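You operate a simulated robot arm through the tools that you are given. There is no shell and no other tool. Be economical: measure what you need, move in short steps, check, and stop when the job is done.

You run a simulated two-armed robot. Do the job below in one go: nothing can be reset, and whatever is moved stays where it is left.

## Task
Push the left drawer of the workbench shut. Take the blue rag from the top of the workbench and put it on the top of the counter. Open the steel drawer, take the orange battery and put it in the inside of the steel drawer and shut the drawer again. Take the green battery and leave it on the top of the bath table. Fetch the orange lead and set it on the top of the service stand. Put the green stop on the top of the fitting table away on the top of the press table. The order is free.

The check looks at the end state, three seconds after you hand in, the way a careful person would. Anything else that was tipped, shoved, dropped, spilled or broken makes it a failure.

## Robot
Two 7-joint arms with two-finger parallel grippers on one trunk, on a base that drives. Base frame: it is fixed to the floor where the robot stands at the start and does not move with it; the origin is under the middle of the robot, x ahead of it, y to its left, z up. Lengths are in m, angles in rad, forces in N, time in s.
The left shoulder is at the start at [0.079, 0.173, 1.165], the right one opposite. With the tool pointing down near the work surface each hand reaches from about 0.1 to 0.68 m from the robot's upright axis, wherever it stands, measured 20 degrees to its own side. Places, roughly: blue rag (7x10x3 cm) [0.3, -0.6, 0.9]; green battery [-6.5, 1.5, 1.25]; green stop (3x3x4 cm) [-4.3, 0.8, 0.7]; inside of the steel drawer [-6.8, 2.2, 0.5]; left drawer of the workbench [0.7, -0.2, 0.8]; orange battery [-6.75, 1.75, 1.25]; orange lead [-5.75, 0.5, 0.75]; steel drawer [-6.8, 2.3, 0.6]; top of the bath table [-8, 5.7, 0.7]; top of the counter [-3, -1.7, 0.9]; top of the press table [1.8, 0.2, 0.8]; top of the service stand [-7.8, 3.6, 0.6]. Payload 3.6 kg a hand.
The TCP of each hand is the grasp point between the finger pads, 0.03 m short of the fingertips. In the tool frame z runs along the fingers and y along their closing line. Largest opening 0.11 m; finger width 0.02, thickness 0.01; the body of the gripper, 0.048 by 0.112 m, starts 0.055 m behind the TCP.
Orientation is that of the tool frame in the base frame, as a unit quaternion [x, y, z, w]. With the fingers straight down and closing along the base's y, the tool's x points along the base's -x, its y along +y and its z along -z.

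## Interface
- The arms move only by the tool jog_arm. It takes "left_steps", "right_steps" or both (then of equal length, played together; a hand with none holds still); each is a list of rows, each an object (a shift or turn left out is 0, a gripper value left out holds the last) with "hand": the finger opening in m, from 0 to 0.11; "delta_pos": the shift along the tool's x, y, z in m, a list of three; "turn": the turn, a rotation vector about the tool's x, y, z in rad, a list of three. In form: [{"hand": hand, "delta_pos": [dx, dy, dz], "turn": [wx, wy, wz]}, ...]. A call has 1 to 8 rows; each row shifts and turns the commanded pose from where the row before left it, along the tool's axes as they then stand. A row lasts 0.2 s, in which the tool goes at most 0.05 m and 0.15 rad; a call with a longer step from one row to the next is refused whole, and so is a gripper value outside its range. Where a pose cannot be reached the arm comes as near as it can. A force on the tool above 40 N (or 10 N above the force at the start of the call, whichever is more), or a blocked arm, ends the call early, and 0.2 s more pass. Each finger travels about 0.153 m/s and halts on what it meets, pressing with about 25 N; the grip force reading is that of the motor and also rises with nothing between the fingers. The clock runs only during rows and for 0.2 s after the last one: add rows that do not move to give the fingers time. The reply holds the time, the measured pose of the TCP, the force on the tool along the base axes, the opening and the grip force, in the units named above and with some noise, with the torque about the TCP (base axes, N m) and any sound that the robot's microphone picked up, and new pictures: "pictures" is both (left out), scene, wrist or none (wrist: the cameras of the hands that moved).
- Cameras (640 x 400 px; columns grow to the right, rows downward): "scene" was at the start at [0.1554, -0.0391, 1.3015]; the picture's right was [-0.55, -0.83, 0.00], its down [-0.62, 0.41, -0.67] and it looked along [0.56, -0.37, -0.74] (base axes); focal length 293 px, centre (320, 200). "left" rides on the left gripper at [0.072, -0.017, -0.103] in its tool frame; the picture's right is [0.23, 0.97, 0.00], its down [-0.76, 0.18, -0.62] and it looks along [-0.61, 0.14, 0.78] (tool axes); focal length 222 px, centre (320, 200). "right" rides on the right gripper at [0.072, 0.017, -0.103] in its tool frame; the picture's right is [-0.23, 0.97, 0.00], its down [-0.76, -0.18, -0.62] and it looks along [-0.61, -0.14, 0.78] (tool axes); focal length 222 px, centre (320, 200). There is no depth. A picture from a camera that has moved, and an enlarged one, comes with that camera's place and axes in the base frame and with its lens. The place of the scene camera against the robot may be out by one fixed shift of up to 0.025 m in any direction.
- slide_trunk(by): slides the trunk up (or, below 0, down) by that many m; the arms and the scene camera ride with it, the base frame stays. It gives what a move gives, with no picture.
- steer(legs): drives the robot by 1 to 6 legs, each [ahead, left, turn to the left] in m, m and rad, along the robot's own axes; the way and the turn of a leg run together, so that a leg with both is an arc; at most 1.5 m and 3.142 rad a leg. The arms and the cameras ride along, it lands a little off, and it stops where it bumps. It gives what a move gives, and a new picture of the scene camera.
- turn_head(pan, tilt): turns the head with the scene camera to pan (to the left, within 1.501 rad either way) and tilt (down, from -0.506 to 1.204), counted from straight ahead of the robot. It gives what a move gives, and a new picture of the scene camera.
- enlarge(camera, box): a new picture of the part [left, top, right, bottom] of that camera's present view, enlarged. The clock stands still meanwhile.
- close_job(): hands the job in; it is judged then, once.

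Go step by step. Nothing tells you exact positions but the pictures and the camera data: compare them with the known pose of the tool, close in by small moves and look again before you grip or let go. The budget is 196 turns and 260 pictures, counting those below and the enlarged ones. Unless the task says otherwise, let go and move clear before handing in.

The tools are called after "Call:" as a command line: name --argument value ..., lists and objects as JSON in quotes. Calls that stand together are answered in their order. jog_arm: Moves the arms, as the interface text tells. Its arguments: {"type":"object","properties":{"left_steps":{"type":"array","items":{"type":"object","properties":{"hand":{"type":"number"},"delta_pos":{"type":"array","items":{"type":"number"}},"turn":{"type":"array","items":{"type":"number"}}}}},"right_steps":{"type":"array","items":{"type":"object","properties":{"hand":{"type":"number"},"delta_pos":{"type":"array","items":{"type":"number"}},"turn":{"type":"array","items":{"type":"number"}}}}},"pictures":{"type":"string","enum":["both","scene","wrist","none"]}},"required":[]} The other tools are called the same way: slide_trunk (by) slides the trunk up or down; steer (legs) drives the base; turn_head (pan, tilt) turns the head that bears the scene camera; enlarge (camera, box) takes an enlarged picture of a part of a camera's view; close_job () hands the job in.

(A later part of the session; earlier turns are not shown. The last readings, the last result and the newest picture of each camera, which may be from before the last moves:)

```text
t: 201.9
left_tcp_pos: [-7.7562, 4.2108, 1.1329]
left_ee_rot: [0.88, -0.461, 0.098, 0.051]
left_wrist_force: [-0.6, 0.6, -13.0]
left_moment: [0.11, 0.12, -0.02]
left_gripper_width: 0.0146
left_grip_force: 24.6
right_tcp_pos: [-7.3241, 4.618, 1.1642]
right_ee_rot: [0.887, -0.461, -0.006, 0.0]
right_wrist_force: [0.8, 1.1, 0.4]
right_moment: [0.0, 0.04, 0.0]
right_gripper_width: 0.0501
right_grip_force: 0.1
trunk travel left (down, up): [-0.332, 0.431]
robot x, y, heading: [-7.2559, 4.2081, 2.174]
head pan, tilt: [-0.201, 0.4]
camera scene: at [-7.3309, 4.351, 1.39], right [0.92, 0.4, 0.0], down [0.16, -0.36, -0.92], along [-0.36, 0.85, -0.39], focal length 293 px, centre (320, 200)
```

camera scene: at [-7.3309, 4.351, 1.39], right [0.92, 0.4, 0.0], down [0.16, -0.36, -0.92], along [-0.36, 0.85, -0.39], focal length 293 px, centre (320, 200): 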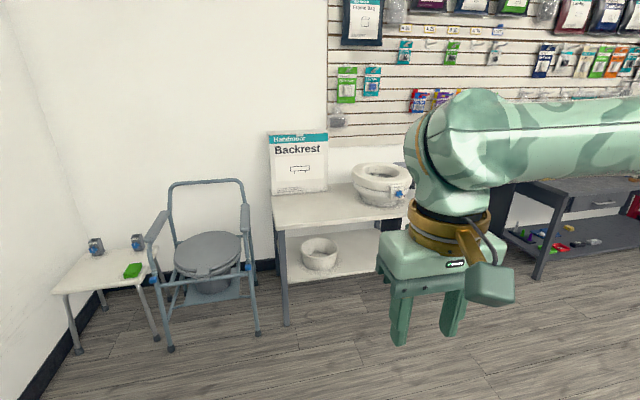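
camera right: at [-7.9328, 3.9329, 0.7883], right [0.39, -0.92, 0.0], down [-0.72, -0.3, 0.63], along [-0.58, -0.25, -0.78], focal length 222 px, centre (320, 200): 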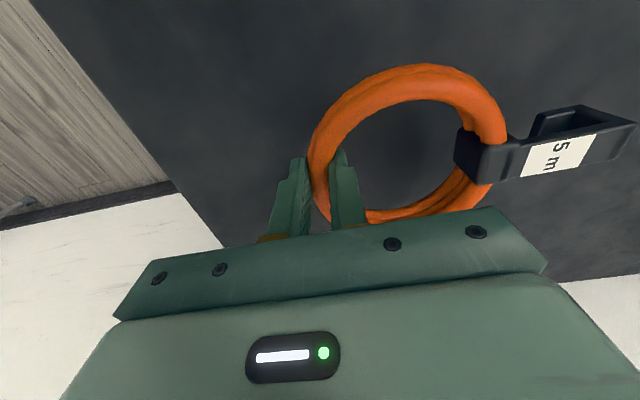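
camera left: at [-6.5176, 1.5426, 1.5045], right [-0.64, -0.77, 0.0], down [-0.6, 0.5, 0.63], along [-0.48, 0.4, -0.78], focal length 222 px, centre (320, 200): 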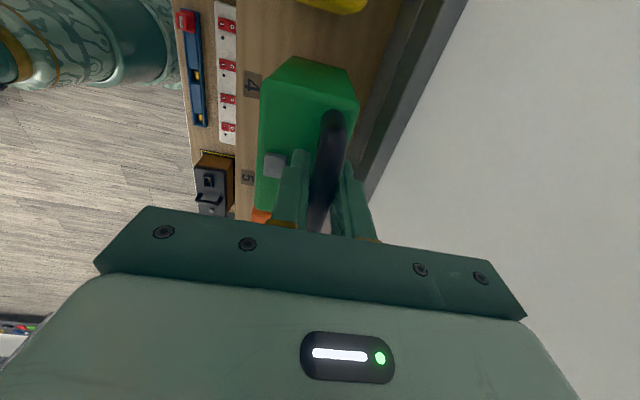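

The bath table is the white two-tier table with the backrest sign and seat. My left hand has picked up a 0.2 rad tilt; I'll straighten it, then drive to face the table.

Call:
jog_arm --left_steps '[{"turn": [0, -0.075, 0]}, {"turn": [0, -0.075, 0]}, {"turn": [0, -0.07, 0]}, {"delta_pos": [0, -0.03, 0]}, {"delta_pos": [0, -0.03, 0]}, {"delta_pos": [-0.03, -0.03, 0]}, {"delta_pos": [-0.03, -0.03, 0]}, {"delta_pos": [-0.03, -0.03, 0]}]' --pictures "none"

Call:
steer --legs '[[0, 0, 0.04], [0.4, -0.53, 0], [0.5, 0, 0]]'

Call:
turn_head --pan 0.2 --tilt 0.7

```text
t: 203.7
left_tcp_pos: [-7.6859, 4.3718, 1.1337]
left_ee_rot: [0.886, -0.463, 0.003, 0.001]
left_wrist_force: [-0.8, 1.1, -12.8]
left_moment: [-0.08, -0.01, 0.01]
left_gripper_width: 0.0149
left_grip_force: 25.1
right_tcp_pos: [-7.3253, 4.6209, 1.1633]
right_ee_rot: [0.887, -0.461, -0.006, 0.001]
right_wrist_force: [-0.7, 1.3, 0.0]
right_moment: [-0.03, 0.01, 0.0]
right_gripper_width: 0.05
right_grip_force: 0.0
trunk travel left (down, up): [-0.332, 0.431]
robot x, y, heading: [-7.2557, 4.2051, 2.174]
head pan, tilt: [-0.201, 0.4]
```

```text
t: 210.3
left_tcp_pos: [-7.8125, 5.3924, 1.1343]
left_ee_rot: [0.894, -0.449, 0.002, 0.001]
left_wrist_force: [-0.6, 0.1, -12.6]
left_moment: [-0.06, -0.07, 0.01]
left_gripper_width: 0.0147
left_grip_force: 25.2
right_tcp_pos: [-7.4594, 5.6549, 1.1641]
right_ee_rot: [0.895, -0.446, -0.006, 0.001]
right_wrist_force: [0.6, -0.5, 0.0]
right_moment: [-0.02, -0.02, 0.0]
right_gripper_width: 0.0501
right_grip_force: 0.1
trunk travel left (down, up): [-0.332, 0.431]
robot x, y, heading: [-7.3823, 5.2429, 2.221]
head pan, tilt: [-0.201, 0.4]
camera scene: at [-7.4574, 5.3862, 1.3899], right [0.9, 0.43, 0.0], down [0.17, -0.35, -0.92], along [-0.39, 0.83, -0.39], focal length 293 px, centre (320, 200)
```

scene: 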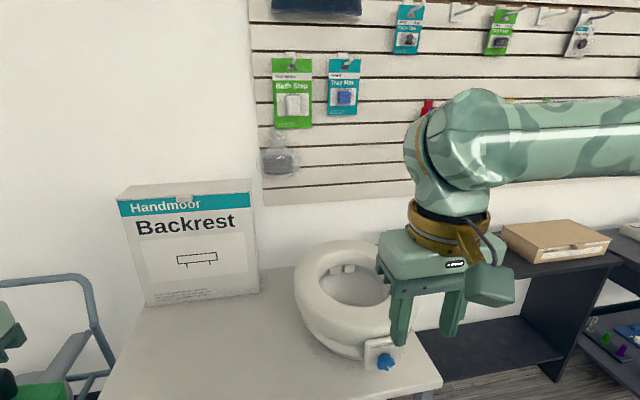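

```text
t: 211.2
left_tcp_pos: [-7.8121, 5.3929, 1.1342]
left_ee_rot: [0.894, -0.449, 0.003, 0.001]
left_wrist_force: [0.4, -0.5, -12.0]
left_moment: [-0.11, -0.05, -0.01]
left_gripper_width: 0.0147
left_grip_force: 25.2
right_tcp_pos: [-7.4604, 5.6537, 1.1641]
right_ee_rot: [0.895, -0.445, -0.007, 0.001]
right_wrist_force: [-1.3, -0.4, -0.2]
right_moment: [0.01, -0.01, 0.01]
right_gripper_width: 0.05
right_grip_force: 0.1
trunk travel left (down, up): [-0.332, 0.431]
robot x, y, heading: [-7.3796, 5.246, 2.214]
head pan, tilt: [0.201, 0.7]
camera scene: at [-7.4808, 5.3584, 1.3632], right [0.67, 0.75, 0.0], down [0.48, -0.43, -0.76], along [-0.57, 0.51, -0.64], focal length 293 px, centre (320, 200)
```

scene: 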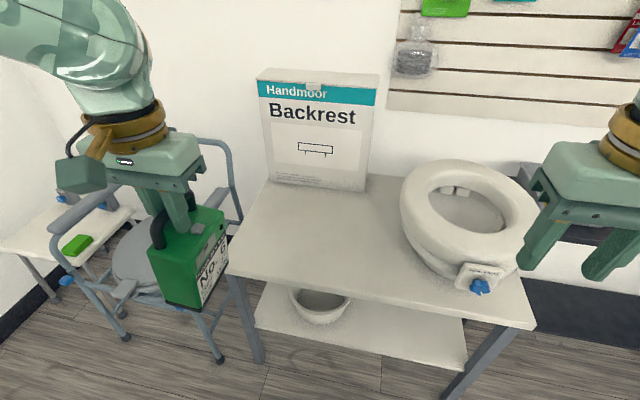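

The free patch is left of the seat, in front of the backrest box, around [-7.92, 5.77]. I'll drive 0.18 m closer and bring the battery over it.

Call:
steer --legs '[[0.18, 0, 0]]'

Call:
jog_arm --left_steps '[{"delta_pos": [-0.028, -0.022, 0]}, {"delta_pos": [-0.028, -0.022, 0]}, {"delta_pos": [-0.028, -0.022, 0]}, {"delta_pos": [-0.028, -0.022, 0]}, {"delta_pos": [-0.028, -0.022, 0]}, {"delta_pos": [-0.028, -0.02, 0]}, {"delta_pos": [0, 0, 0.04]}, {"delta_pos": [0, 0, 0.04]}]'

```text
t: 212.7
left_tcp_pos: [-7.921, 5.5394, 1.1334]
left_ee_rot: [0.894, -0.448, 0.002, 0.001]
left_wrist_force: [-0.5, 0.2, -13.7]
left_moment: [-0.11, -0.05, -0.01]
left_gripper_width: 0.0146
left_grip_force: 25.2
right_tcp_pos: [-7.5703, 5.8003, 1.1641]
right_ee_rot: [0.895, -0.445, -0.006, 0.001]
right_wrist_force: [-0.2, -0.5, 0.1]
right_moment: [-0.04, -0.03, 0.02]
right_gripper_width: 0.0501
right_grip_force: 0.1
trunk travel left (down, up): [-0.332, 0.431]
robot x, y, heading: [-7.492, 5.3896, 2.219]
head pan, tilt: [0.201, 0.7]
camera scene: at [-7.5913, 5.5054, 1.363], right [0.66, 0.75, 0.0], down [0.48, -0.43, -0.76], along [-0.57, 0.51, -0.65], focal length 293 px, centre (320, 200)
```

scene: 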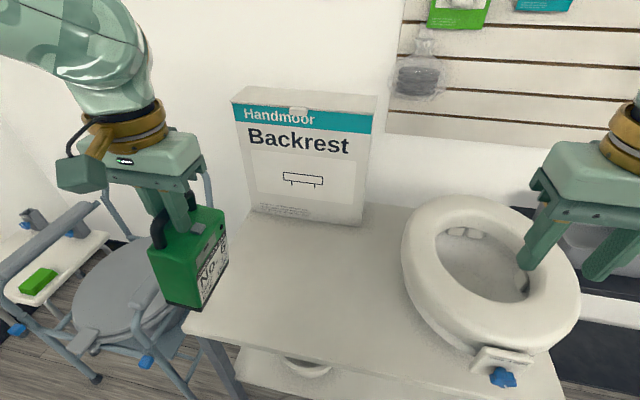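

```text
t: 214.5
left_tcp_pos: [-7.9204, 5.6969, 1.055]
left_ee_rot: [0.894, -0.448, 0.001, -0.002]
left_wrist_force: [0.1, 0.3, -13.0]
left_moment: [-0.08, -0.06, 0.02]
left_gripper_width: 0.0148
left_grip_force: 25.0
left hand out of reach, approached as far as the arm can: row 5, 6
right_tcp_pos: [-7.5707, 5.8003, 1.164]
right_ee_rot: [0.896, -0.444, -0.006, 0.0]
right_wrist_force: [0.3, 0.1, -0.2]
right_moment: [0.01, 0.01, -0.01]
right_gripper_width: 0.0502
right_grip_force: 0.1
trunk travel left (down, up): [-0.332, 0.431]
robot x, y, heading: [-7.4893, 5.3914, 2.21]
head pan, tilt: [0.201, 0.7]
camera scene: at [-7.5912, 5.505, 1.363], right [0.66, 0.75, 0.0], down [0.48, -0.43, -0.76], along [-0.57, 0.51, -0.65], focal length 293 px, centre (320, 200)
camera left: at [-7.8646, 5.6477, 1.1588], right [-0.64, -0.77, 0.0], down [-0.6, 0.5, 0.62], along [-0.47, 0.4, -0.78], focal length 222 px, centre (320, 200)
```

scene: 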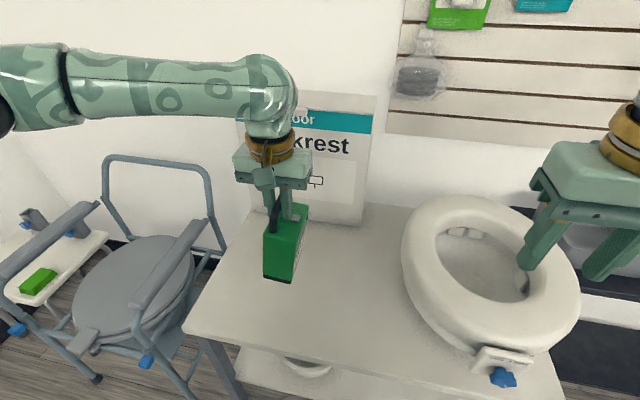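
left: 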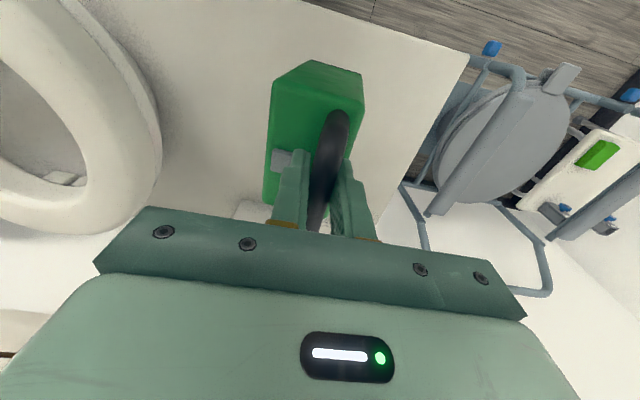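

The battery is over the free patch, about 6 cm inside the front edge. I'll lower it.

Call:
jog_arm --left_steps '[{"delta_pos": [0, 0, 0.04]}, {"delta_pos": [0, 0, 0.04]}, {"delta_pos": [0, 0, 0.03]}, {"delta_pos": [0, 0, 0.025]}, {}]'

```text
t: 215.7
left_tcp_pos: [-7.9328, 5.6566, 0.9391]
left_ee_rot: [0.894, -0.448, 0.001, -0.001]
left_wrist_force: [0.4, -0.4, -12.1]
left_moment: [-0.07, -0.04, -0.01]
left_gripper_width: 0.0147
left_grip_force: 25.4
left hand out of reach, approached as far as the arm can: row 1, 2, 3, 4
right_tcp_pos: [-7.5691, 5.7994, 1.1632]
right_ee_rot: [0.895, -0.445, -0.007, 0.0]
right_wrist_force: [0.5, 0.3, 0.1]
right_moment: [0.01, -0.03, -0.01]
right_gripper_width: 0.0502
right_grip_force: 0.1
trunk travel left (down, up): [-0.332, 0.431]
robot x, y, heading: [-7.4881, 5.393, 2.212]
head pan, tilt: [0.201, 0.7]
camera scene: at [-7.5904, 5.5049, 1.3632], right [0.66, 0.75, 0.0], down [0.48, -0.43, -0.76], along [-0.57, 0.51, -0.65], focal length 293 px, centre (320, 200)
camera left: at [-7.8777, 5.6086, 1.0419], right [-0.64, -0.76, 0.0], down [-0.6, 0.5, 0.62], along [-0.47, 0.4, -0.78], focal length 222 px, centre (320, 200)
```

scene: 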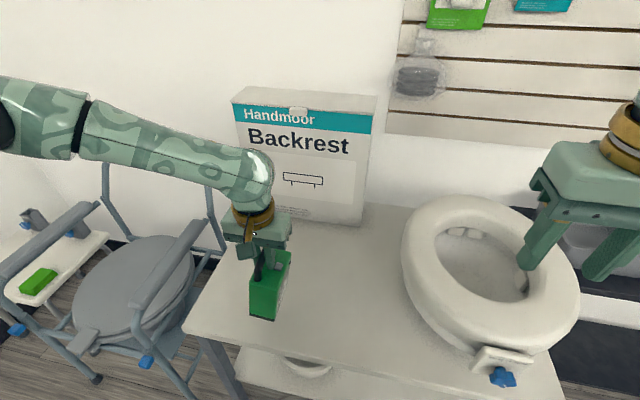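
left: 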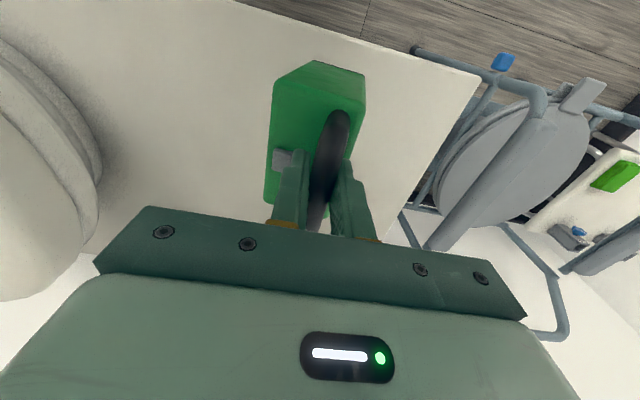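

The arm is at its reach limit, so I'll nudge the base 5 cm forward and lower with the trunk instead.

Call:
steer --legs '[[0.05, -0.02, 0]]'

Call:
slide_trunk --by -0.05

Call:
enlarge --camera "scene" --box '[160, 180, 400, 330]'

```text
t: 216.7
left_tcp_pos: [-7.9494, 5.71, 0.9375]
left_ee_rot: [0.893, -0.449, 0.002, 0.0]
left_wrist_force: [-0.9, 1.0, -13.6]
left_moment: [-0.05, -0.05, -0.01]
left_gripper_width: 0.0146
left_grip_force: 24.8
right_tcp_pos: [-7.5836, 5.8512, 1.1632]
right_ee_rot: [0.895, -0.447, -0.006, 0.0]
right_wrist_force: [-0.1, 0.1, 0.6]
right_moment: [-0.01, -0.05, -0.02]
right_gripper_width: 0.05
right_grip_force: 0.1
trunk travel left (down, up): [-0.332, 0.431]
robot x, y, heading: [-7.505, 5.441, 2.211]
head pan, tilt: [0.201, 0.7]
camera scene: at [-7.6072, 5.556, 1.3629], right [0.67, 0.75, 0.0], down [0.48, -0.43, -0.76], along [-0.57, 0.51, -0.65], focal length 293 px, centre (320, 200)
```

scene: 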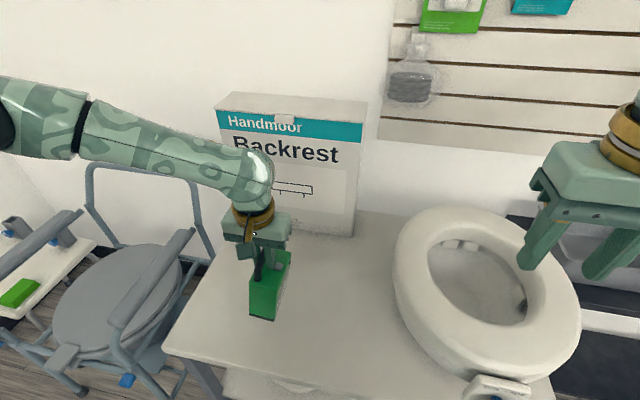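

```text
t: 217.6
left_tcp_pos: [-7.9472, 5.709, 0.8886]
left_ee_rot: [0.893, -0.449, 0.001, 0.0]
left_wrist_force: [-0.3, 0.2, -12.2]
left_moment: [-0.07, -0.08, 0.02]
left_gripper_width: 0.0147
left_grip_force: 24.9
right_tcp_pos: [-7.5834, 5.8495, 1.1148]
right_ee_rot: [0.895, -0.446, -0.007, 0.0]
right_wrist_force: [0.1, -0.2, -0.9]
right_moment: [0.02, 0.0, 0.02]
right_gripper_width: 0.0502
right_grip_force: 0.1
trunk travel left (down, up): [-0.282, 0.481]
robot x, y, heading: [-7.4999, 5.439, 2.212]
head pan, tilt: [0.201, 0.7]
```

```text
2.67 times, centred on (280, 255) of scene
camera zoom: at [-7.6169, 5.5711, 1.3123], right [0.67, 0.75, 0.0], down [0.48, -0.43, -0.76], along [-0.57, 0.51, -0.64], focal length 782 px, centre (427, 53)
```

zoom: 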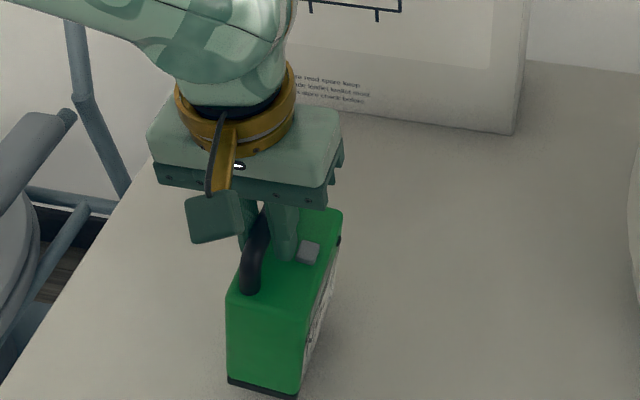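

Nearly down and well inside the edges. I'll lower in small steps to contact.

Call:
jog_arm --left_steps '[{"delta_pos": [0, 0, 0.006]}, {"delta_pos": [0, 0, 0.006]}, {"delta_pos": [0, 0, 0.005]}, {"delta_pos": [0, 0, 0.005]}, {"delta_pos": [0, 0, 0.005]}, {}]' --pictures "scene"

```text
t: 218.8
left_tcp_pos: [-7.9468, 5.708, 0.8677]
left_ee_rot: [0.893, -0.45, -0.003, -0.004]
left_wrist_force: [1.5, -9.4, 20.2]
left_moment: [-0.59, -0.47, -0.06]
left_gripper_width: 0.0144
left_grip_force: 25.2
right_tcp_pos: [-7.5827, 5.847, 1.1165]
right_ee_rot: [0.895, -0.446, -0.008, 0.0]
right_wrist_force: [-0.2, 1.0, -0.6]
right_moment: [0.03, 0.01, 0.02]
right_gripper_width: 0.0501
right_grip_force: 0.1
trunk travel left (down, up): [-0.282, 0.481]
robot x, y, heading: [-7.5031, 5.4387, 2.213]
head pan, tilt: [0.201, 0.7]
stopped in row 6 (left hand): the force on the tool passed its limit at 44 N (the readings are from after the stop); the commanded pose is now the measured one
camera scene: at [-7.6147, 5.5681, 1.3129], right [0.67, 0.75, 0.0], down [0.48, -0.43, -0.77], along [-0.57, 0.51, -0.64], focal length 293 px, centre (320, 200)
```

scene: 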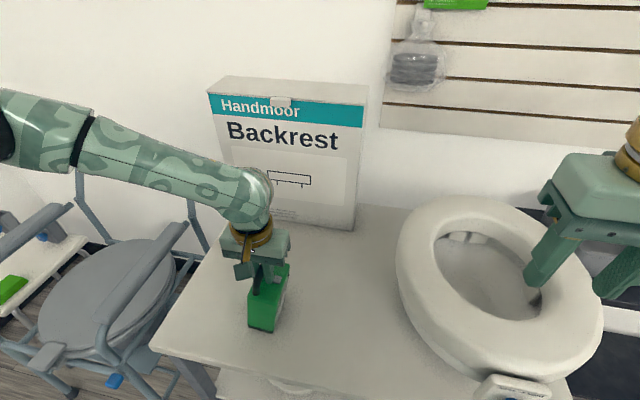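

Contact made. I'll open the fingers and rise straight up.

Call:
jog_arm --left_steps '[{"hand": 0.025}, {"hand": 0.04}, {"hand": 0.05}, {"delta_pos": [0, 0, -0.02]}, {"delta_pos": [0, 0, -0.03]}, {"delta_pos": [0, 0, -0.04]}, {"delta_pos": [0, 0, -0.04]}, {"delta_pos": [0, 0, -0.04]}]'

```text
t: 220.6
left_tcp_pos: [-7.9491, 5.7083, 1.0349]
left_ee_rot: [0.893, -0.449, -0.001, -0.002]
left_wrist_force: [0.5, 0.8, -0.2]
left_moment: [0.01, -0.03, 0.01]
left_gripper_width: 0.0503
left_grip_force: 0.1
right_tcp_pos: [-7.5821, 5.8487, 1.1139]
right_ee_rot: [0.895, -0.446, -0.008, 0.001]
right_wrist_force: [-0.2, 0.2, 0.6]
right_moment: [0.0, 0.02, 0.0]
right_gripper_width: 0.0501
right_grip_force: 0.0
trunk travel left (down, up): [-0.282, 0.481]
robot x, y, heading: [-7.5024, 5.4389, 2.216]
head pan, tilt: [0.201, 0.7]
heard: click
camera scene: at [-7.6157, 5.5704, 1.3124], right [0.67, 0.75, 0.0], down [0.48, -0.43, -0.77], along [-0.57, 0.51, -0.64], focal length 293 px, centre (320, 200)
camera left: at [-7.8923, 5.6581, 1.1388], right [-0.65, -0.76, 0.0], down [-0.6, 0.5, 0.63], along [-0.48, 0.41, -0.78], focal length 222 px, centre (320, 200)
```

scene: 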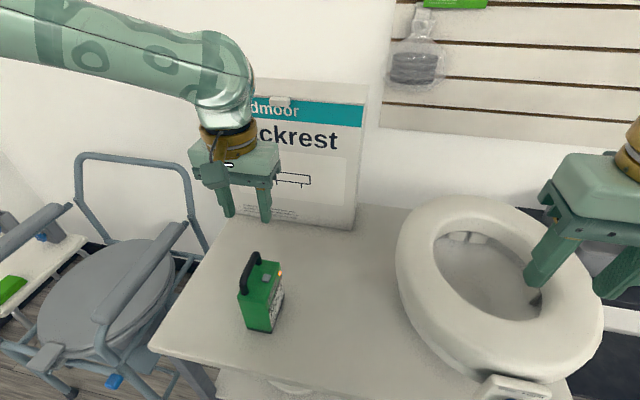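
left: 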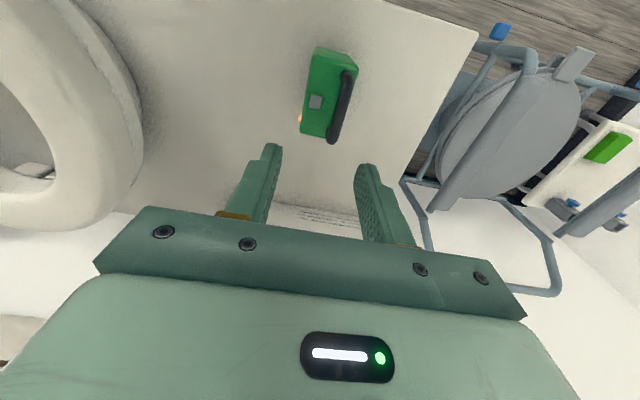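

The green battery stands on the bath table. I'll tuck the left hand and return along the aisle to the cabinet, backing the way I came.

Call:
jog_arm --left_steps '[{"delta_pos": [0.04, 0, -0.02]}, {"delta_pos": [0.04, 0, -0.02]}, {"delta_pos": [0.04, 0, -0.02]}, {"delta_pos": [0.03, 0, -0.02]}]' --pictures "none"

Call:
steer --legs '[[-0.4, 0, 0], [-0.3, 0.5, 0], [-1.2, 0, 0], [-0.65, 0, 0], [0, 0, 1.571]]'

Call:
turn_head --pan 0.0 --tilt 0.6

```text
t: 221.6
left_tcp_pos: [-7.8578, 5.5853, 1.1142]
left_ee_rot: [0.893, -0.449, -0.002, -0.002]
left_wrist_force: [-0.3, 0.0, 0.0]
left_moment: [0.03, 0.0, -0.03]
left_gripper_width: 0.0499
left_grip_force: 0.0
right_tcp_pos: [-7.581, 5.8489, 1.1147]
right_ee_rot: [0.895, -0.446, -0.008, 0.0]
right_wrist_force: [-0.1, -0.4, -0.1]
right_moment: [-0.03, -0.01, 0.01]
right_gripper_width: 0.0501
right_grip_force: 0.1
trunk travel left (down, up): [-0.282, 0.481]
robot x, y, heading: [-7.5022, 5.4403, 2.21]
head pan, tilt: [0.201, 0.7]
```

```text
t: 239.8
left_tcp_pos: [-6.4531, 2.7516, 1.1137]
left_ee_rot: [0.947, 0.322, -0.003, -0.001]
left_wrist_force: [0.1, -0.6, 0.4]
left_moment: [-0.02, 0.02, -0.02]
left_gripper_width: 0.0503
left_grip_force: 0.0
right_tcp_pos: [-6.7209, 3.0229, 1.1145]
right_ee_rot: [0.946, 0.326, -0.004, 0.006]
right_wrist_force: [-0.1, -0.5, 0.1]
right_moment: [0.0, 0.0, 0.0]
right_gripper_width: 0.0501
right_grip_force: 0.1
trunk travel left (down, up): [-0.282, 0.481]
robot x, y, heading: [-6.3132, 3.1107, -2.483]
head pan, tilt: [0.201, 0.7]
camera scene: at [-6.4351, 2.9972, 1.3123], right [-0.76, 0.65, 0.0], down [0.42, 0.49, -0.76], along [-0.5, -0.58, -0.64], focal length 293 px, centre (320, 200)
```

scene: 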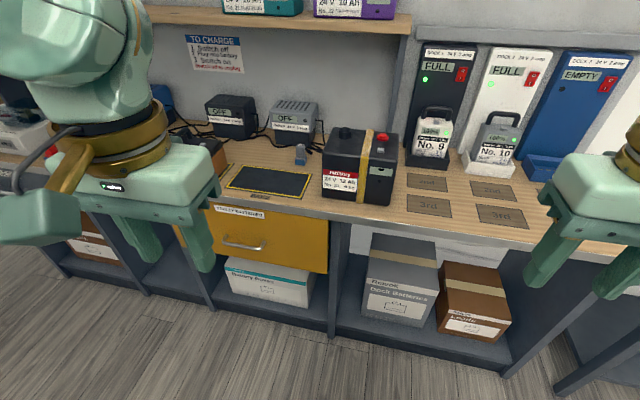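

```text
t: 240.5
left_tcp_pos: [-6.4537, 2.7526, 1.1136]
left_ee_rot: [0.947, 0.322, -0.003, 0.0]
left_wrist_force: [1.2, 0.1, 0.0]
left_moment: [-0.02, 0.0, -0.01]
left_gripper_width: 0.05
left_grip_force: 0.1
right_tcp_pos: [-6.721, 3.0235, 1.1137]
right_ee_rot: [0.946, 0.325, -0.005, 0.004]
right_wrist_force: [0.1, -0.2, 0.5]
right_moment: [0.05, -0.01, 0.02]
right_gripper_width: 0.0502
right_grip_force: 0.0
trunk travel left (down, up): [-0.282, 0.481]
robot x, y, heading: [-6.3166, 3.1069, -2.48]
head pan, tilt: [0.0, 0.6]
camera scene: at [-6.4496, 3.0075, 1.3209], right [-0.61, 0.79, 0.0], down [0.45, 0.35, -0.82], along [-0.65, -0.51, -0.57], focal length 293 px, centre (320, 200)
```

scene: 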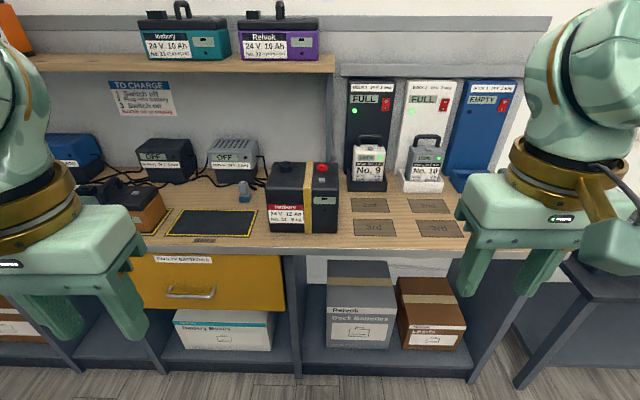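

The yellow drawer under the worktop matches the given place for the steel drawer. I'll enlarge to read its label and check the handle.

Call:
enlarge --camera "scene" --box '[110, 230, 310, 355]'

Call:
turn_head --pan 0.75 --tilt 0.6

```text
3.20 times, centred on (210, 292) of scene
camera zoom: at [-6.4496, 3.0075, 1.3209], right [-0.61, 0.79, 0.0], down [0.45, 0.35, -0.82], along [-0.65, -0.51, -0.57], focal length 939 px, centre (672, -96)
```

zoom: 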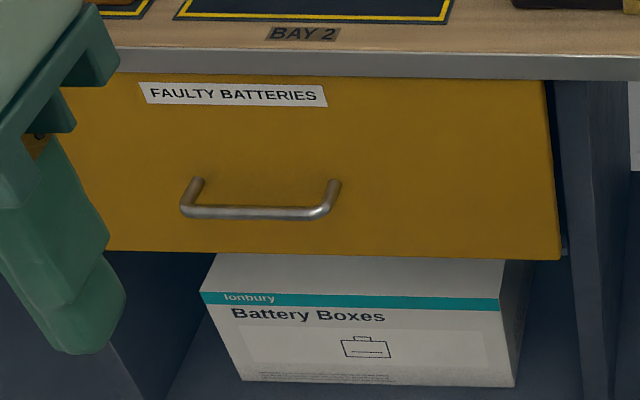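

```text
t: 241.6
left_tcp_pos: [-6.4534, 2.7525, 1.1146]
left_ee_rot: [0.947, 0.322, -0.004, -0.002]
left_wrist_force: [-0.5, 0.0, 0.8]
left_moment: [0.04, 0.0, -0.02]
left_gripper_width: 0.0501
left_grip_force: 0.0
right_tcp_pos: [-6.722, 3.0242, 1.1141]
right_ee_rot: [0.945, 0.326, -0.005, 0.006]
right_wrist_force: [-0.2, -0.8, 0.1]
right_moment: [-0.02, -0.03, 0.0]
right_gripper_width: 0.0501
right_grip_force: 0.0
trunk travel left (down, up): [-0.282, 0.481]
robot x, y, heading: [-6.3158, 3.11, -2.484]
head pan, tilt: [0.75, 0.6]
camera scene: at [-6.3941, 2.9744, 1.3209], right [-0.99, 0.16, 0.0], down [0.09, 0.56, -0.82], along [-0.13, -0.81, -0.57], focal length 293 px, centre (320, 200)
```

scene: 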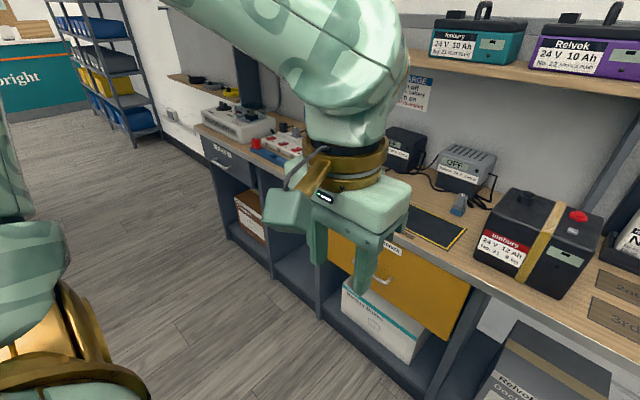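

The yellow "FAULTY BATTERIES" drawer at [-6.7, 2.35] is the steel drawer. I'll first fetch orange No. 7 with the left hand exactly as I did No. 6: raise the trunk and drive to the mirrored stance shifted along the shelf.

Call:
slide_trunk --by 0.35

Call:
steer --legs '[[0, 0.79, 0], [0.33, 0, 0], [0, 0, -0.8], [0.07, 0.07, 0]]'

Call:
turn_head --pan 0.785 --tilt 0.6

```text
t: 245.0
left_tcp_pos: [-6.4539, 2.7522, 1.4638]
left_ee_rot: [0.947, 0.322, -0.004, -0.001]
left_wrist_force: [-0.5, 0.0, -0.2]
left_moment: [0.0, 0.02, -0.03]
left_gripper_width: 0.0499
left_grip_force: 0.2
right_tcp_pos: [-6.7225, 3.0235, 1.4641]
right_ee_rot: [0.946, 0.325, -0.005, 0.005]
right_wrist_force: [-0.5, -0.6, -0.6]
right_moment: [0.01, -0.03, -0.01]
right_gripper_width: 0.0501
right_grip_force: 0.0
trunk travel left (down, up): [-0.632, 0.131]
robot x, y, heading: [-6.3121, 3.1057, -2.48]
head pan, tilt: [0.75, 0.6]
```

```text
t: 253.9
left_tcp_pos: [-6.5217, 2.0837, 1.4645]
left_ee_rot: [0.997, -0.079, -0.002, -0.001]
left_wrist_force: [0.9, -0.3, 0.3]
left_moment: [0.0, -0.01, 0.03]
left_gripper_width: 0.0502
left_grip_force: 0.0
right_tcp_pos: [-6.5087, 2.465, 1.4652]
right_ee_rot: [0.997, -0.075, -0.006, 0.004]
right_wrist_force: [-0.1, 0.2, 0.2]
right_moment: [0.01, 0.01, 0.03]
right_gripper_width: 0.05
right_grip_force: 0.1
trunk travel left (down, up): [-0.632, 0.131]
robot x, y, heading: [-6.1645, 2.2263, 2.986]
head pan, tilt: [0.75, 0.6]
camera scene: at [-6.2485, 2.1848, 1.674], right [-0.56, 0.83, 0.0], down [0.47, 0.32, -0.83], along [-0.68, -0.46, -0.56], focal length 293 px, centre (320, 200)
```

scene: 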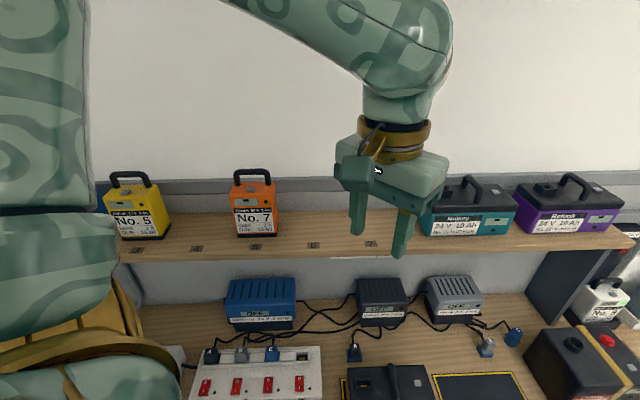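

```text
t: 254.5
left_tcp_pos: [-6.5235, 2.0835, 1.4626]
left_ee_rot: [0.997, -0.079, -0.002, -0.002]
left_wrist_force: [0.7, 0.2, -0.5]
left_moment: [-0.04, -0.01, -0.02]
left_gripper_width: 0.05
left_grip_force: 0.1
right_tcp_pos: [-6.5102, 2.4646, 1.4649]
right_ee_rot: [0.997, -0.076, -0.006, 0.003]
right_wrist_force: [0.2, 0.2, -0.5]
right_moment: [-0.01, -0.02, -0.01]
right_gripper_width: 0.0501
right_grip_force: 0.0
trunk travel left (down, up): [-0.632, 0.131]
robot x, y, heading: [-6.167, 2.225, 2.988]
head pan, tilt: [0.785, 0.6]
camera scene: at [-6.2477, 2.1814, 1.6739], right [-0.59, 0.81, 0.0], down [0.46, 0.33, -0.82], along [-0.67, -0.49, -0.57], focal length 293 px, centre (320, 200)
```

scene: 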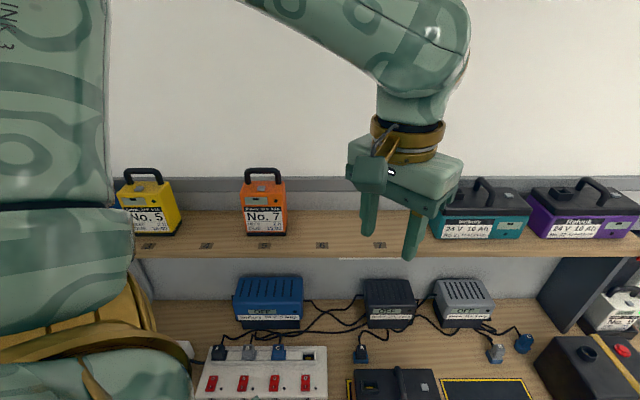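

Orange handle estimated at [-6.652, 1.706]. Same approach as before: over it, turn, look.

Call:
jog_arm --left_steps '[{"delta_pos": [-0.0086, 0.049, 0], "hand": 0.05}, {"delta_pos": [-0.0086, 0.049, 0]}, {"delta_pos": [-0.0086, 0.049, 0]}, {"delta_pos": [-0.0086, 0.049, 0]}, {"delta_pos": [-0.0086, 0.049, 0]}, {"delta_pos": [-0.0086, 0.049, 0]}, {"delta_pos": [-0.0086, 0.049, 0]}, {"delta_pos": [-0.0086, 0.049, 0]}]' --pictures "none"

Call:
jog_arm --left_steps '[{"turn": [0, 0, 0.129]}, {"turn": [0, 0, 0.129]}, {"turn": [0, 0, 0.129]}, {"turn": [0, 0, 0.129]}, {"turn": [0, 0, 0.129]}, {"turn": [0, 0, 0.129]}, {"delta_pos": [0, 0, 0.03]}, {}]'

```text
t: 256.3
left_tcp_pos: [-6.6559, 1.7035, 1.4643]
left_ee_rot: [0.997, -0.079, -0.001, -0.002]
left_wrist_force: [0.3, -0.2, -0.8]
left_moment: [0.03, 0.0, 0.0]
left_gripper_width: 0.0501
left_grip_force: 0.1
right_tcp_pos: [-6.5108, 2.4631, 1.4648]
right_ee_rot: [0.997, -0.077, -0.007, 0.003]
right_wrist_force: [-0.8, 0.2, -0.5]
right_moment: [-0.01, 0.0, -0.01]
right_gripper_width: 0.05
right_grip_force: 0.0
trunk travel left (down, up): [-0.632, 0.131]
robot x, y, heading: [-6.1659, 2.2238, 2.98]
head pan, tilt: [0.785, 0.6]
```

```text
t: 258.1
left_tcp_pos: [-6.6517, 1.7068, 1.4327]
left_ee_rot: [0.893, -0.45, -0.003, -0.001]
left_wrist_force: [0.1, 0.3, -0.4]
left_moment: [0.03, 0.03, 0.02]
left_gripper_width: 0.0501
left_grip_force: 0.1
right_tcp_pos: [-6.5093, 2.4656, 1.465]
right_ee_rot: [0.997, -0.076, -0.006, 0.003]
right_wrist_force: [-0.6, 0.4, -0.1]
right_moment: [-0.04, 0.02, -0.04]
right_gripper_width: 0.0502
right_grip_force: 0.1
trunk travel left (down, up): [-0.632, 0.131]
robot x, y, heading: [-6.1674, 2.2245, 2.984]
head pan, tilt: [0.785, 0.6]
camera scene: at [-6.2475, 2.1813, 1.674], right [-0.59, 0.81, 0.0], down [0.46, 0.33, -0.82], along [-0.67, -0.49, -0.57], focal length 293 px, centre (320, 200)
camera left: at [-6.5952, 1.6579, 1.5353], right [-0.65, -0.76, 0.0], down [-0.59, 0.5, 0.63], along [-0.48, 0.41, -0.78], focal length 222 px, centre (320, 200)
```

scene: 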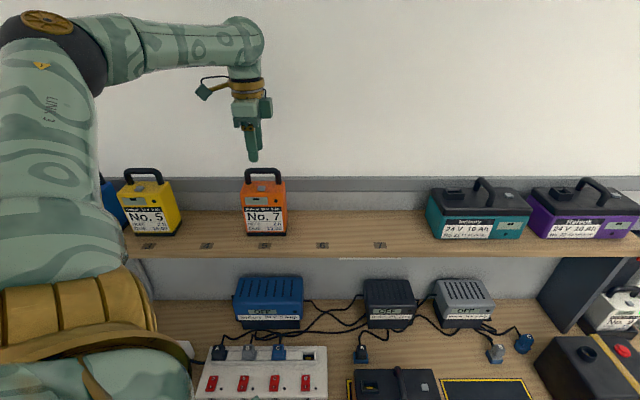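
left: 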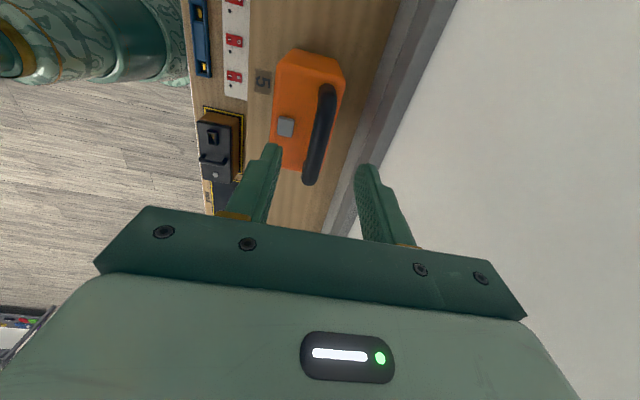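

Aligned within 3 mm. I'll use a narrower opening to miss the gauge button, lower and grip.

Call:
jog_arm --left_steps '[{"hand": 0.034, "delta_pos": [0, 0, 0.02]}, {"delta_pos": [0, 0, 0.02]}, {"delta_pos": [0, 0, 0.015]}, {"delta_pos": [0, 0, 0.012]}, {"hand": 0}, {"hand": 0}, {"hand": 0}]'

```text
t: 259.7
left_tcp_pos: [-6.6517, 1.7072, 1.3663]
left_ee_rot: [0.893, -0.449, -0.003, -0.001]
left_wrist_force: [0.9, 0.1, -0.7]
left_moment: [-0.15, -0.12, -0.16]
left_gripper_width: 0.0149
left_grip_force: 24.9
right_tcp_pos: [-6.5092, 2.4647, 1.4656]
right_ee_rot: [0.997, -0.076, -0.006, 0.003]
right_wrist_force: [0.3, 0.0, -0.5]
right_moment: [-0.02, -0.02, -0.01]
right_gripper_width: 0.0499
right_grip_force: 0.1
trunk travel left (down, up): [-0.632, 0.131]
robot x, y, heading: [-6.1697, 2.224, 2.986]
head pan, tilt: [0.785, 0.6]
camera scene: at [-6.2473, 2.1812, 1.674], right [-0.59, 0.81, 0.0], down [0.46, 0.33, -0.82], along [-0.67, -0.49, -0.57], focal length 293 px, centre (320, 200)
camera left: at [-6.5952, 1.6584, 1.4699], right [-0.65, -0.76, 0.0], down [-0.59, 0.5, 0.63], along [-0.48, 0.41, -0.78], focal length 222 px, centre (320, 200)
```

scene: 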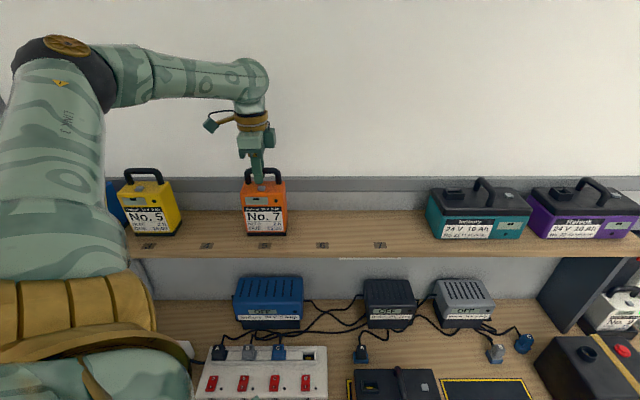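
left: 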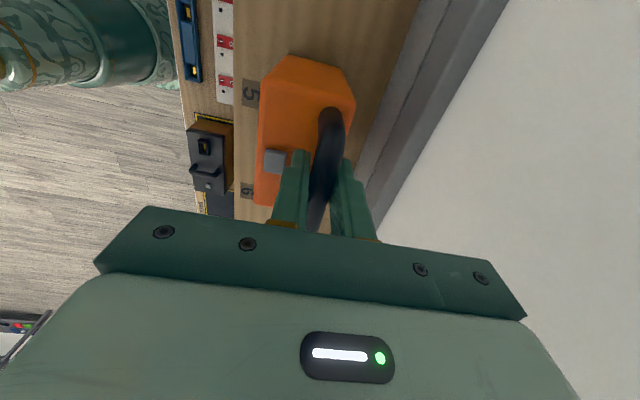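

The handle is gripped. I'll lift and draw it out as before.

Call:
jog_arm --left_steps '[{"delta_pos": [0, 0, -0.015]}, {"delta_pos": [0, 0, -0.025]}, {"delta_pos": [0, 0, -0.03]}, {"delta_pos": [0, 0, -0.03]}, {"delta_pos": [0, -0.025, 0]}, {"delta_pos": [0, -0.035, 0]}, {"delta_pos": [0, -0.035, 0]}, {"delta_pos": [0, -0.035, 0]}]' --pictures "scene"

Call:
jog_arm --left_steps '[{"delta_pos": [0, -0.035, 0]}, {"delta_pos": [0, -0.035, 0]}, {"delta_pos": [0, -0.035, 0]}, {"delta_pos": [0, -0.03, 0]}]' --pictures "none"

```text
t: 261.5
left_tcp_pos: [-6.5468, 1.785, 1.4646]
left_ee_rot: [0.893, -0.449, -0.002, 0.0]
left_wrist_force: [0.4, 0.5, -13.4]
left_moment: [-0.09, -0.08, -0.01]
left_gripper_width: 0.0146
left_grip_force: 25.1
right_tcp_pos: [-6.5081, 2.4638, 1.4651]
right_ee_rot: [0.997, -0.076, -0.007, 0.003]
right_wrist_force: [-0.4, -0.3, -0.6]
right_moment: [0.0, 0.04, -0.03]
right_gripper_width: 0.0499
right_grip_force: 0.0
trunk travel left (down, up): [-0.632, 0.131]
robot x, y, heading: [-6.1626, 2.2268, 2.983]
head pan, tilt: [0.785, 0.6]
camera scene: at [-6.2464, 2.181, 1.674], right [-0.59, 0.81, 0.0], down [0.46, 0.33, -0.83], along [-0.67, -0.49, -0.56], focal length 293 px, centre (320, 200)
```

scene: 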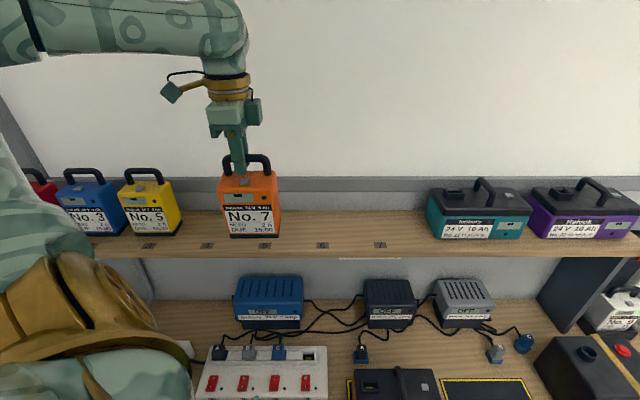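

```text
t: 262.5
left_tcp_pos: [-6.4386, 1.8649, 1.4664]
left_ee_rot: [0.894, -0.449, -0.003, 0.0]
left_wrist_force: [0.8, 0.4, -11.9]
left_moment: [-0.07, -0.01, 0.01]
left_gripper_width: 0.0145
left_grip_force: 24.6
right_tcp_pos: [-6.5082, 2.4641, 1.4639]
right_ee_rot: [0.997, -0.076, -0.007, 0.003]
right_wrist_force: [0.7, 0.1, -0.1]
right_moment: [0.0, -0.01, -0.03]
right_gripper_width: 0.0502
right_grip_force: 0.1
trunk travel left (down, up): [-0.632, 0.131]
robot x, y, heading: [-6.166, 2.228, 2.988]
head pan, tilt: [0.785, 0.6]
```

I'll retreat from the cabinet, face the wall again and restore the hand's yaw.

Call:
steer --legs '[[-0.28, -0.28, 0], [0, 0, 0.8], [0, -0.2, 0]]'

Call:
jog_arm --left_steps '[{"turn": [0, 0, -0.129]}, {"turn": [0, 0, -0.129]}, {"turn": [0, 0, -0.129]}, {"turn": [0, 0, -0.129]}, {"turn": [0, 0, -0.129]}, {"turn": [0, 0, -0.129]}]' --pictures "none"

Call:
slide_trunk --by -0.4

Call:
turn_head --pan -0.2 --tilt 0.8

```text
t: 268.3
left_tcp_pos: [-5.8957, 2.1647, 1.4657]
left_ee_rot: [0.997, -0.076, -0.004, -0.001]
left_wrist_force: [0.7, -0.1, -14.1]
left_moment: [-0.03, -0.11, 0.02]
left_gripper_width: 0.0146
left_grip_force: 24.8
right_tcp_pos: [-6.3663, 2.5422, 1.4641]
right_ee_rot: [0.951, 0.31, -0.006, 0.002]
right_wrist_force: [0.9, -1.0, -0.1]
right_moment: [0.02, 0.03, -0.02]
right_gripper_width: 0.0503
right_grip_force: 0.1
trunk travel left (down, up): [-0.632, 0.131]
robot x, y, heading: [-5.9583, 2.6188, -2.514]
head pan, tilt: [0.785, 0.6]
camera scene: at [-5.9771, 2.5248, 1.6737], right [-0.99, 0.16, 0.0], down [0.09, 0.56, -0.82], along [-0.13, -0.81, -0.57], focal length 293 px, centre (320, 200)
```

scene: 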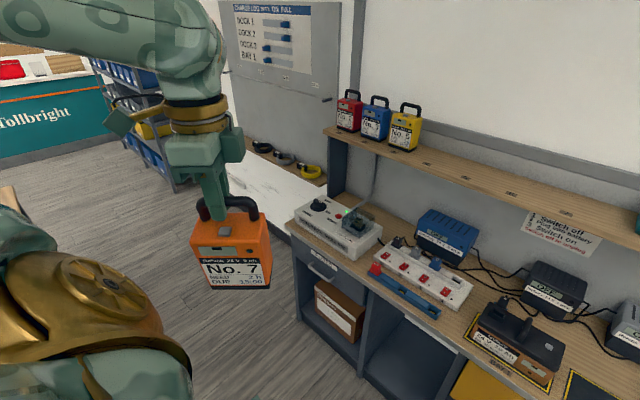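

```text
t: 269.7
left_tcp_pos: [-5.8974, 2.1679, 1.4664]
left_ee_rot: [0.951, 0.308, -0.003, -0.001]
left_wrist_force: [-1.2, -0.5, -12.4]
left_moment: [0.04, -0.05, -0.01]
left_gripper_width: 0.0148
left_grip_force: 24.9
right_tcp_pos: [-6.3693, 2.5443, 1.4643]
right_ee_rot: [0.951, 0.31, -0.004, 0.006]
right_wrist_force: [0.1, 0.3, 0.3]
right_moment: [-0.01, 0.0, -0.01]
right_gripper_width: 0.05
right_grip_force: 0.1
trunk travel left (down, up): [-0.632, 0.131]
robot x, y, heading: [-5.9614, 2.6182, -2.513]
head pan, tilt: [0.785, 0.6]
```

```text
t: 273.5
left_tcp_pos: [-5.8959, 2.1671, 1.0671]
left_ee_rot: [0.952, 0.306, -0.003, -0.001]
left_wrist_force: [0.1, 0.0, -13.8]
left_moment: [0.05, -0.11, 0.01]
left_gripper_width: 0.0148
left_grip_force: 25.1
right_tcp_pos: [-6.3677, 2.5453, 1.0653]
right_ee_rot: [0.95, 0.312, -0.004, 0.006]
right_wrist_force: [-0.4, 0.1, -0.3]
right_moment: [-0.01, 0.0, -0.01]
right_gripper_width: 0.0503
right_grip_force: 0.1
trunk travel left (down, up): [-0.232, 0.531]
robot x, y, heading: [-5.9562, 2.6185, -2.515]
head pan, tilt: [0.785, 0.6]
```

```text
t: 274.8
left_tcp_pos: [-5.8959, 2.1668, 1.0664]
left_ee_rot: [0.952, 0.307, -0.002, -0.001]
left_wrist_force: [-0.2, -0.3, -12.3]
left_moment: [0.05, -0.09, -0.02]
left_gripper_width: 0.0148
left_grip_force: 25.2
right_tcp_pos: [-6.3682, 2.5436, 1.0647]
right_ee_rot: [0.951, 0.31, -0.004, 0.006]
right_wrist_force: [-0.4, -0.5, 0.3]
right_moment: [0.0, -0.02, -0.01]
right_gripper_width: 0.0499
right_grip_force: 0.1
trunk travel left (down, up): [-0.232, 0.531]
robot x, y, heading: [-5.9539, 2.6138, -2.52]
head pan, tilt: [-0.201, 0.799]
camera scene: at [-6.1179, 2.524, 1.2525], right [-0.41, 0.91, 0.0], down [0.65, 0.3, -0.7], along [-0.63, -0.29, -0.72], focal length 293 px, centre (320, 200)
```

scene: 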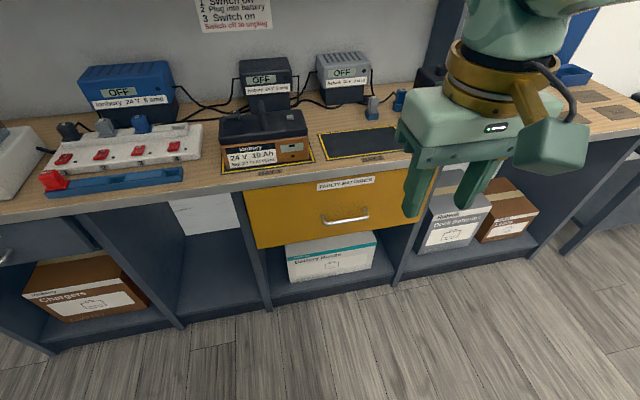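

The handle is at roughly [-6.67, 2.345, 0.60]. I'll swing the right hand to point forward with fingers closing vertically, to pinch the handle bar, and move the battery hand slightly ahead for comfort.

Call:
jog_arm --left_steps '[{"delta_pos": [-0.02, 0, 0]}, {"delta_pos": [-0.02, 0, 0]}, {"delta_pos": [-0.02, 0, 0]}, {"delta_pos": [-0.02, 0, 0]}, {"delta_pos": [-0.02, 0, 0]}, {"delta_pos": [-0.02, 0, 0]}, {}]' --right_steps '[{"turn": [-0.0864, -0.0864, 0.0864]}, {"turn": [-0.0864, -0.0864, 0.0864]}, {"turn": [-0.0864, -0.0864, 0.0864]}, {"turn": [-0.0864, -0.0864, 0.0864]}, {"turn": [-0.0864, -0.0864, 0.0864]}, {"turn": [-0.0864, -0.0864, 0.0864]}, {"turn": [-0.0864, -0.0864, 0.0864]}]' --pictures "none"

Call:
jog_arm --right_steps '[{"turn": [-0.0864, -0.0864, 0.0864]}, {"turn": [-0.0864, -0.0864, 0.0864]}, {"turn": [-0.0864, -0.0864, 0.0864]}, {"turn": [-0.0864, -0.0864, 0.0864]}, {"turn": [-0.0864, -0.0864, 0.0864]}, {"turn": [-0.0864, -0.0864, 0.0864]}, {"turn": [-0.0864, -0.0864, 0.0864]}]'

```text
t: 276.4
left_tcp_pos: [-5.9947, 2.0966, 1.0651]
left_ee_rot: [0.952, 0.306, -0.002, -0.001]
left_wrist_force: [-0.2, 0.3, -13.0]
left_moment: [0.05, -0.08, 0.01]
left_gripper_width: 0.0144
left_grip_force: 25.3
right_tcp_pos: [-6.4224, 2.5063, 1.1006]
right_ee_rot: [0.91, -0.007, -0.188, 0.37]
right_wrist_force: [-0.2, 0.5, -0.7]
right_moment: [0.02, 0.01, -0.02]
right_gripper_width: 0.0501
right_grip_force: 0.1
right hand out of reach, approached as far as the arm can: row 4, 5, 6, 7
trunk travel left (down, up): [-0.232, 0.531]
robot x, y, heading: [-5.9573, 2.6173, -2.517]
head pan, tilt: [-0.201, 0.799]
```

```text
t: 277.9
left_tcp_pos: [-5.9945, 2.0967, 1.0657]
left_ee_rot: [0.952, 0.307, -0.003, -0.001]
left_wrist_force: [0.3, 0.5, -12.6]
left_moment: [0.03, -0.06, -0.01]
left_gripper_width: 0.0145
left_grip_force: 25.0
right_tcp_pos: [-6.4855, 2.4546, 1.129]
right_ee_rot: [0.625, -0.321, -0.321, 0.635]
right_wrist_force: [-0.7, -0.5, 0.1]
right_moment: [-0.02, 0.0, 0.03]
right_gripper_width: 0.0501
right_grip_force: 0.0
right hand out of reach, approached as far as the arm can: row 1, 2, 3, 4, 5, 6
trunk travel left (down, up): [-0.232, 0.531]
robot x, y, heading: [-5.9578, 2.6149, -2.513]
head pan, tilt: [-0.201, 0.799]
camera scene: at [-6.1183, 2.5234, 1.2523], right [-0.41, 0.91, 0.0], down [0.65, 0.3, -0.7], along [-0.63, -0.29, -0.72], focal length 293 px, centre (320, 200)
camera right: at [-6.3607, 2.458, 1.1447], right [-0.13, 0.2, 0.97], down [0.06, 0.98, -0.19], along [-0.99, 0.03, -0.14], focal length 222 px, centre (320, 200)
```

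scene: 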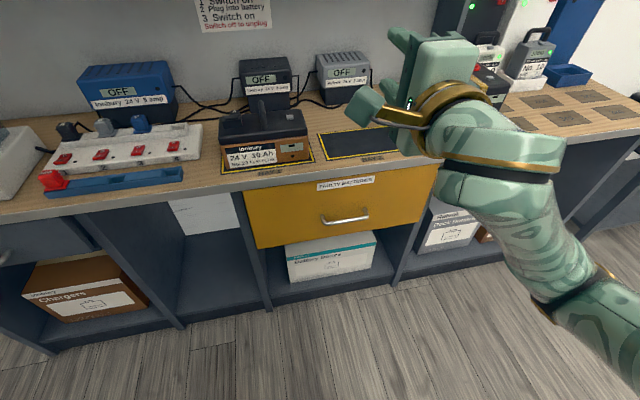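
right: 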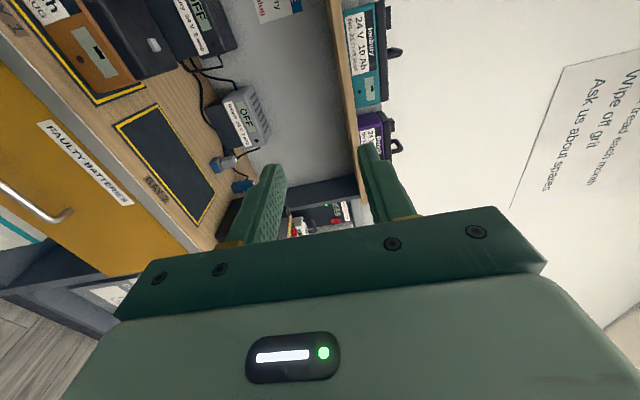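

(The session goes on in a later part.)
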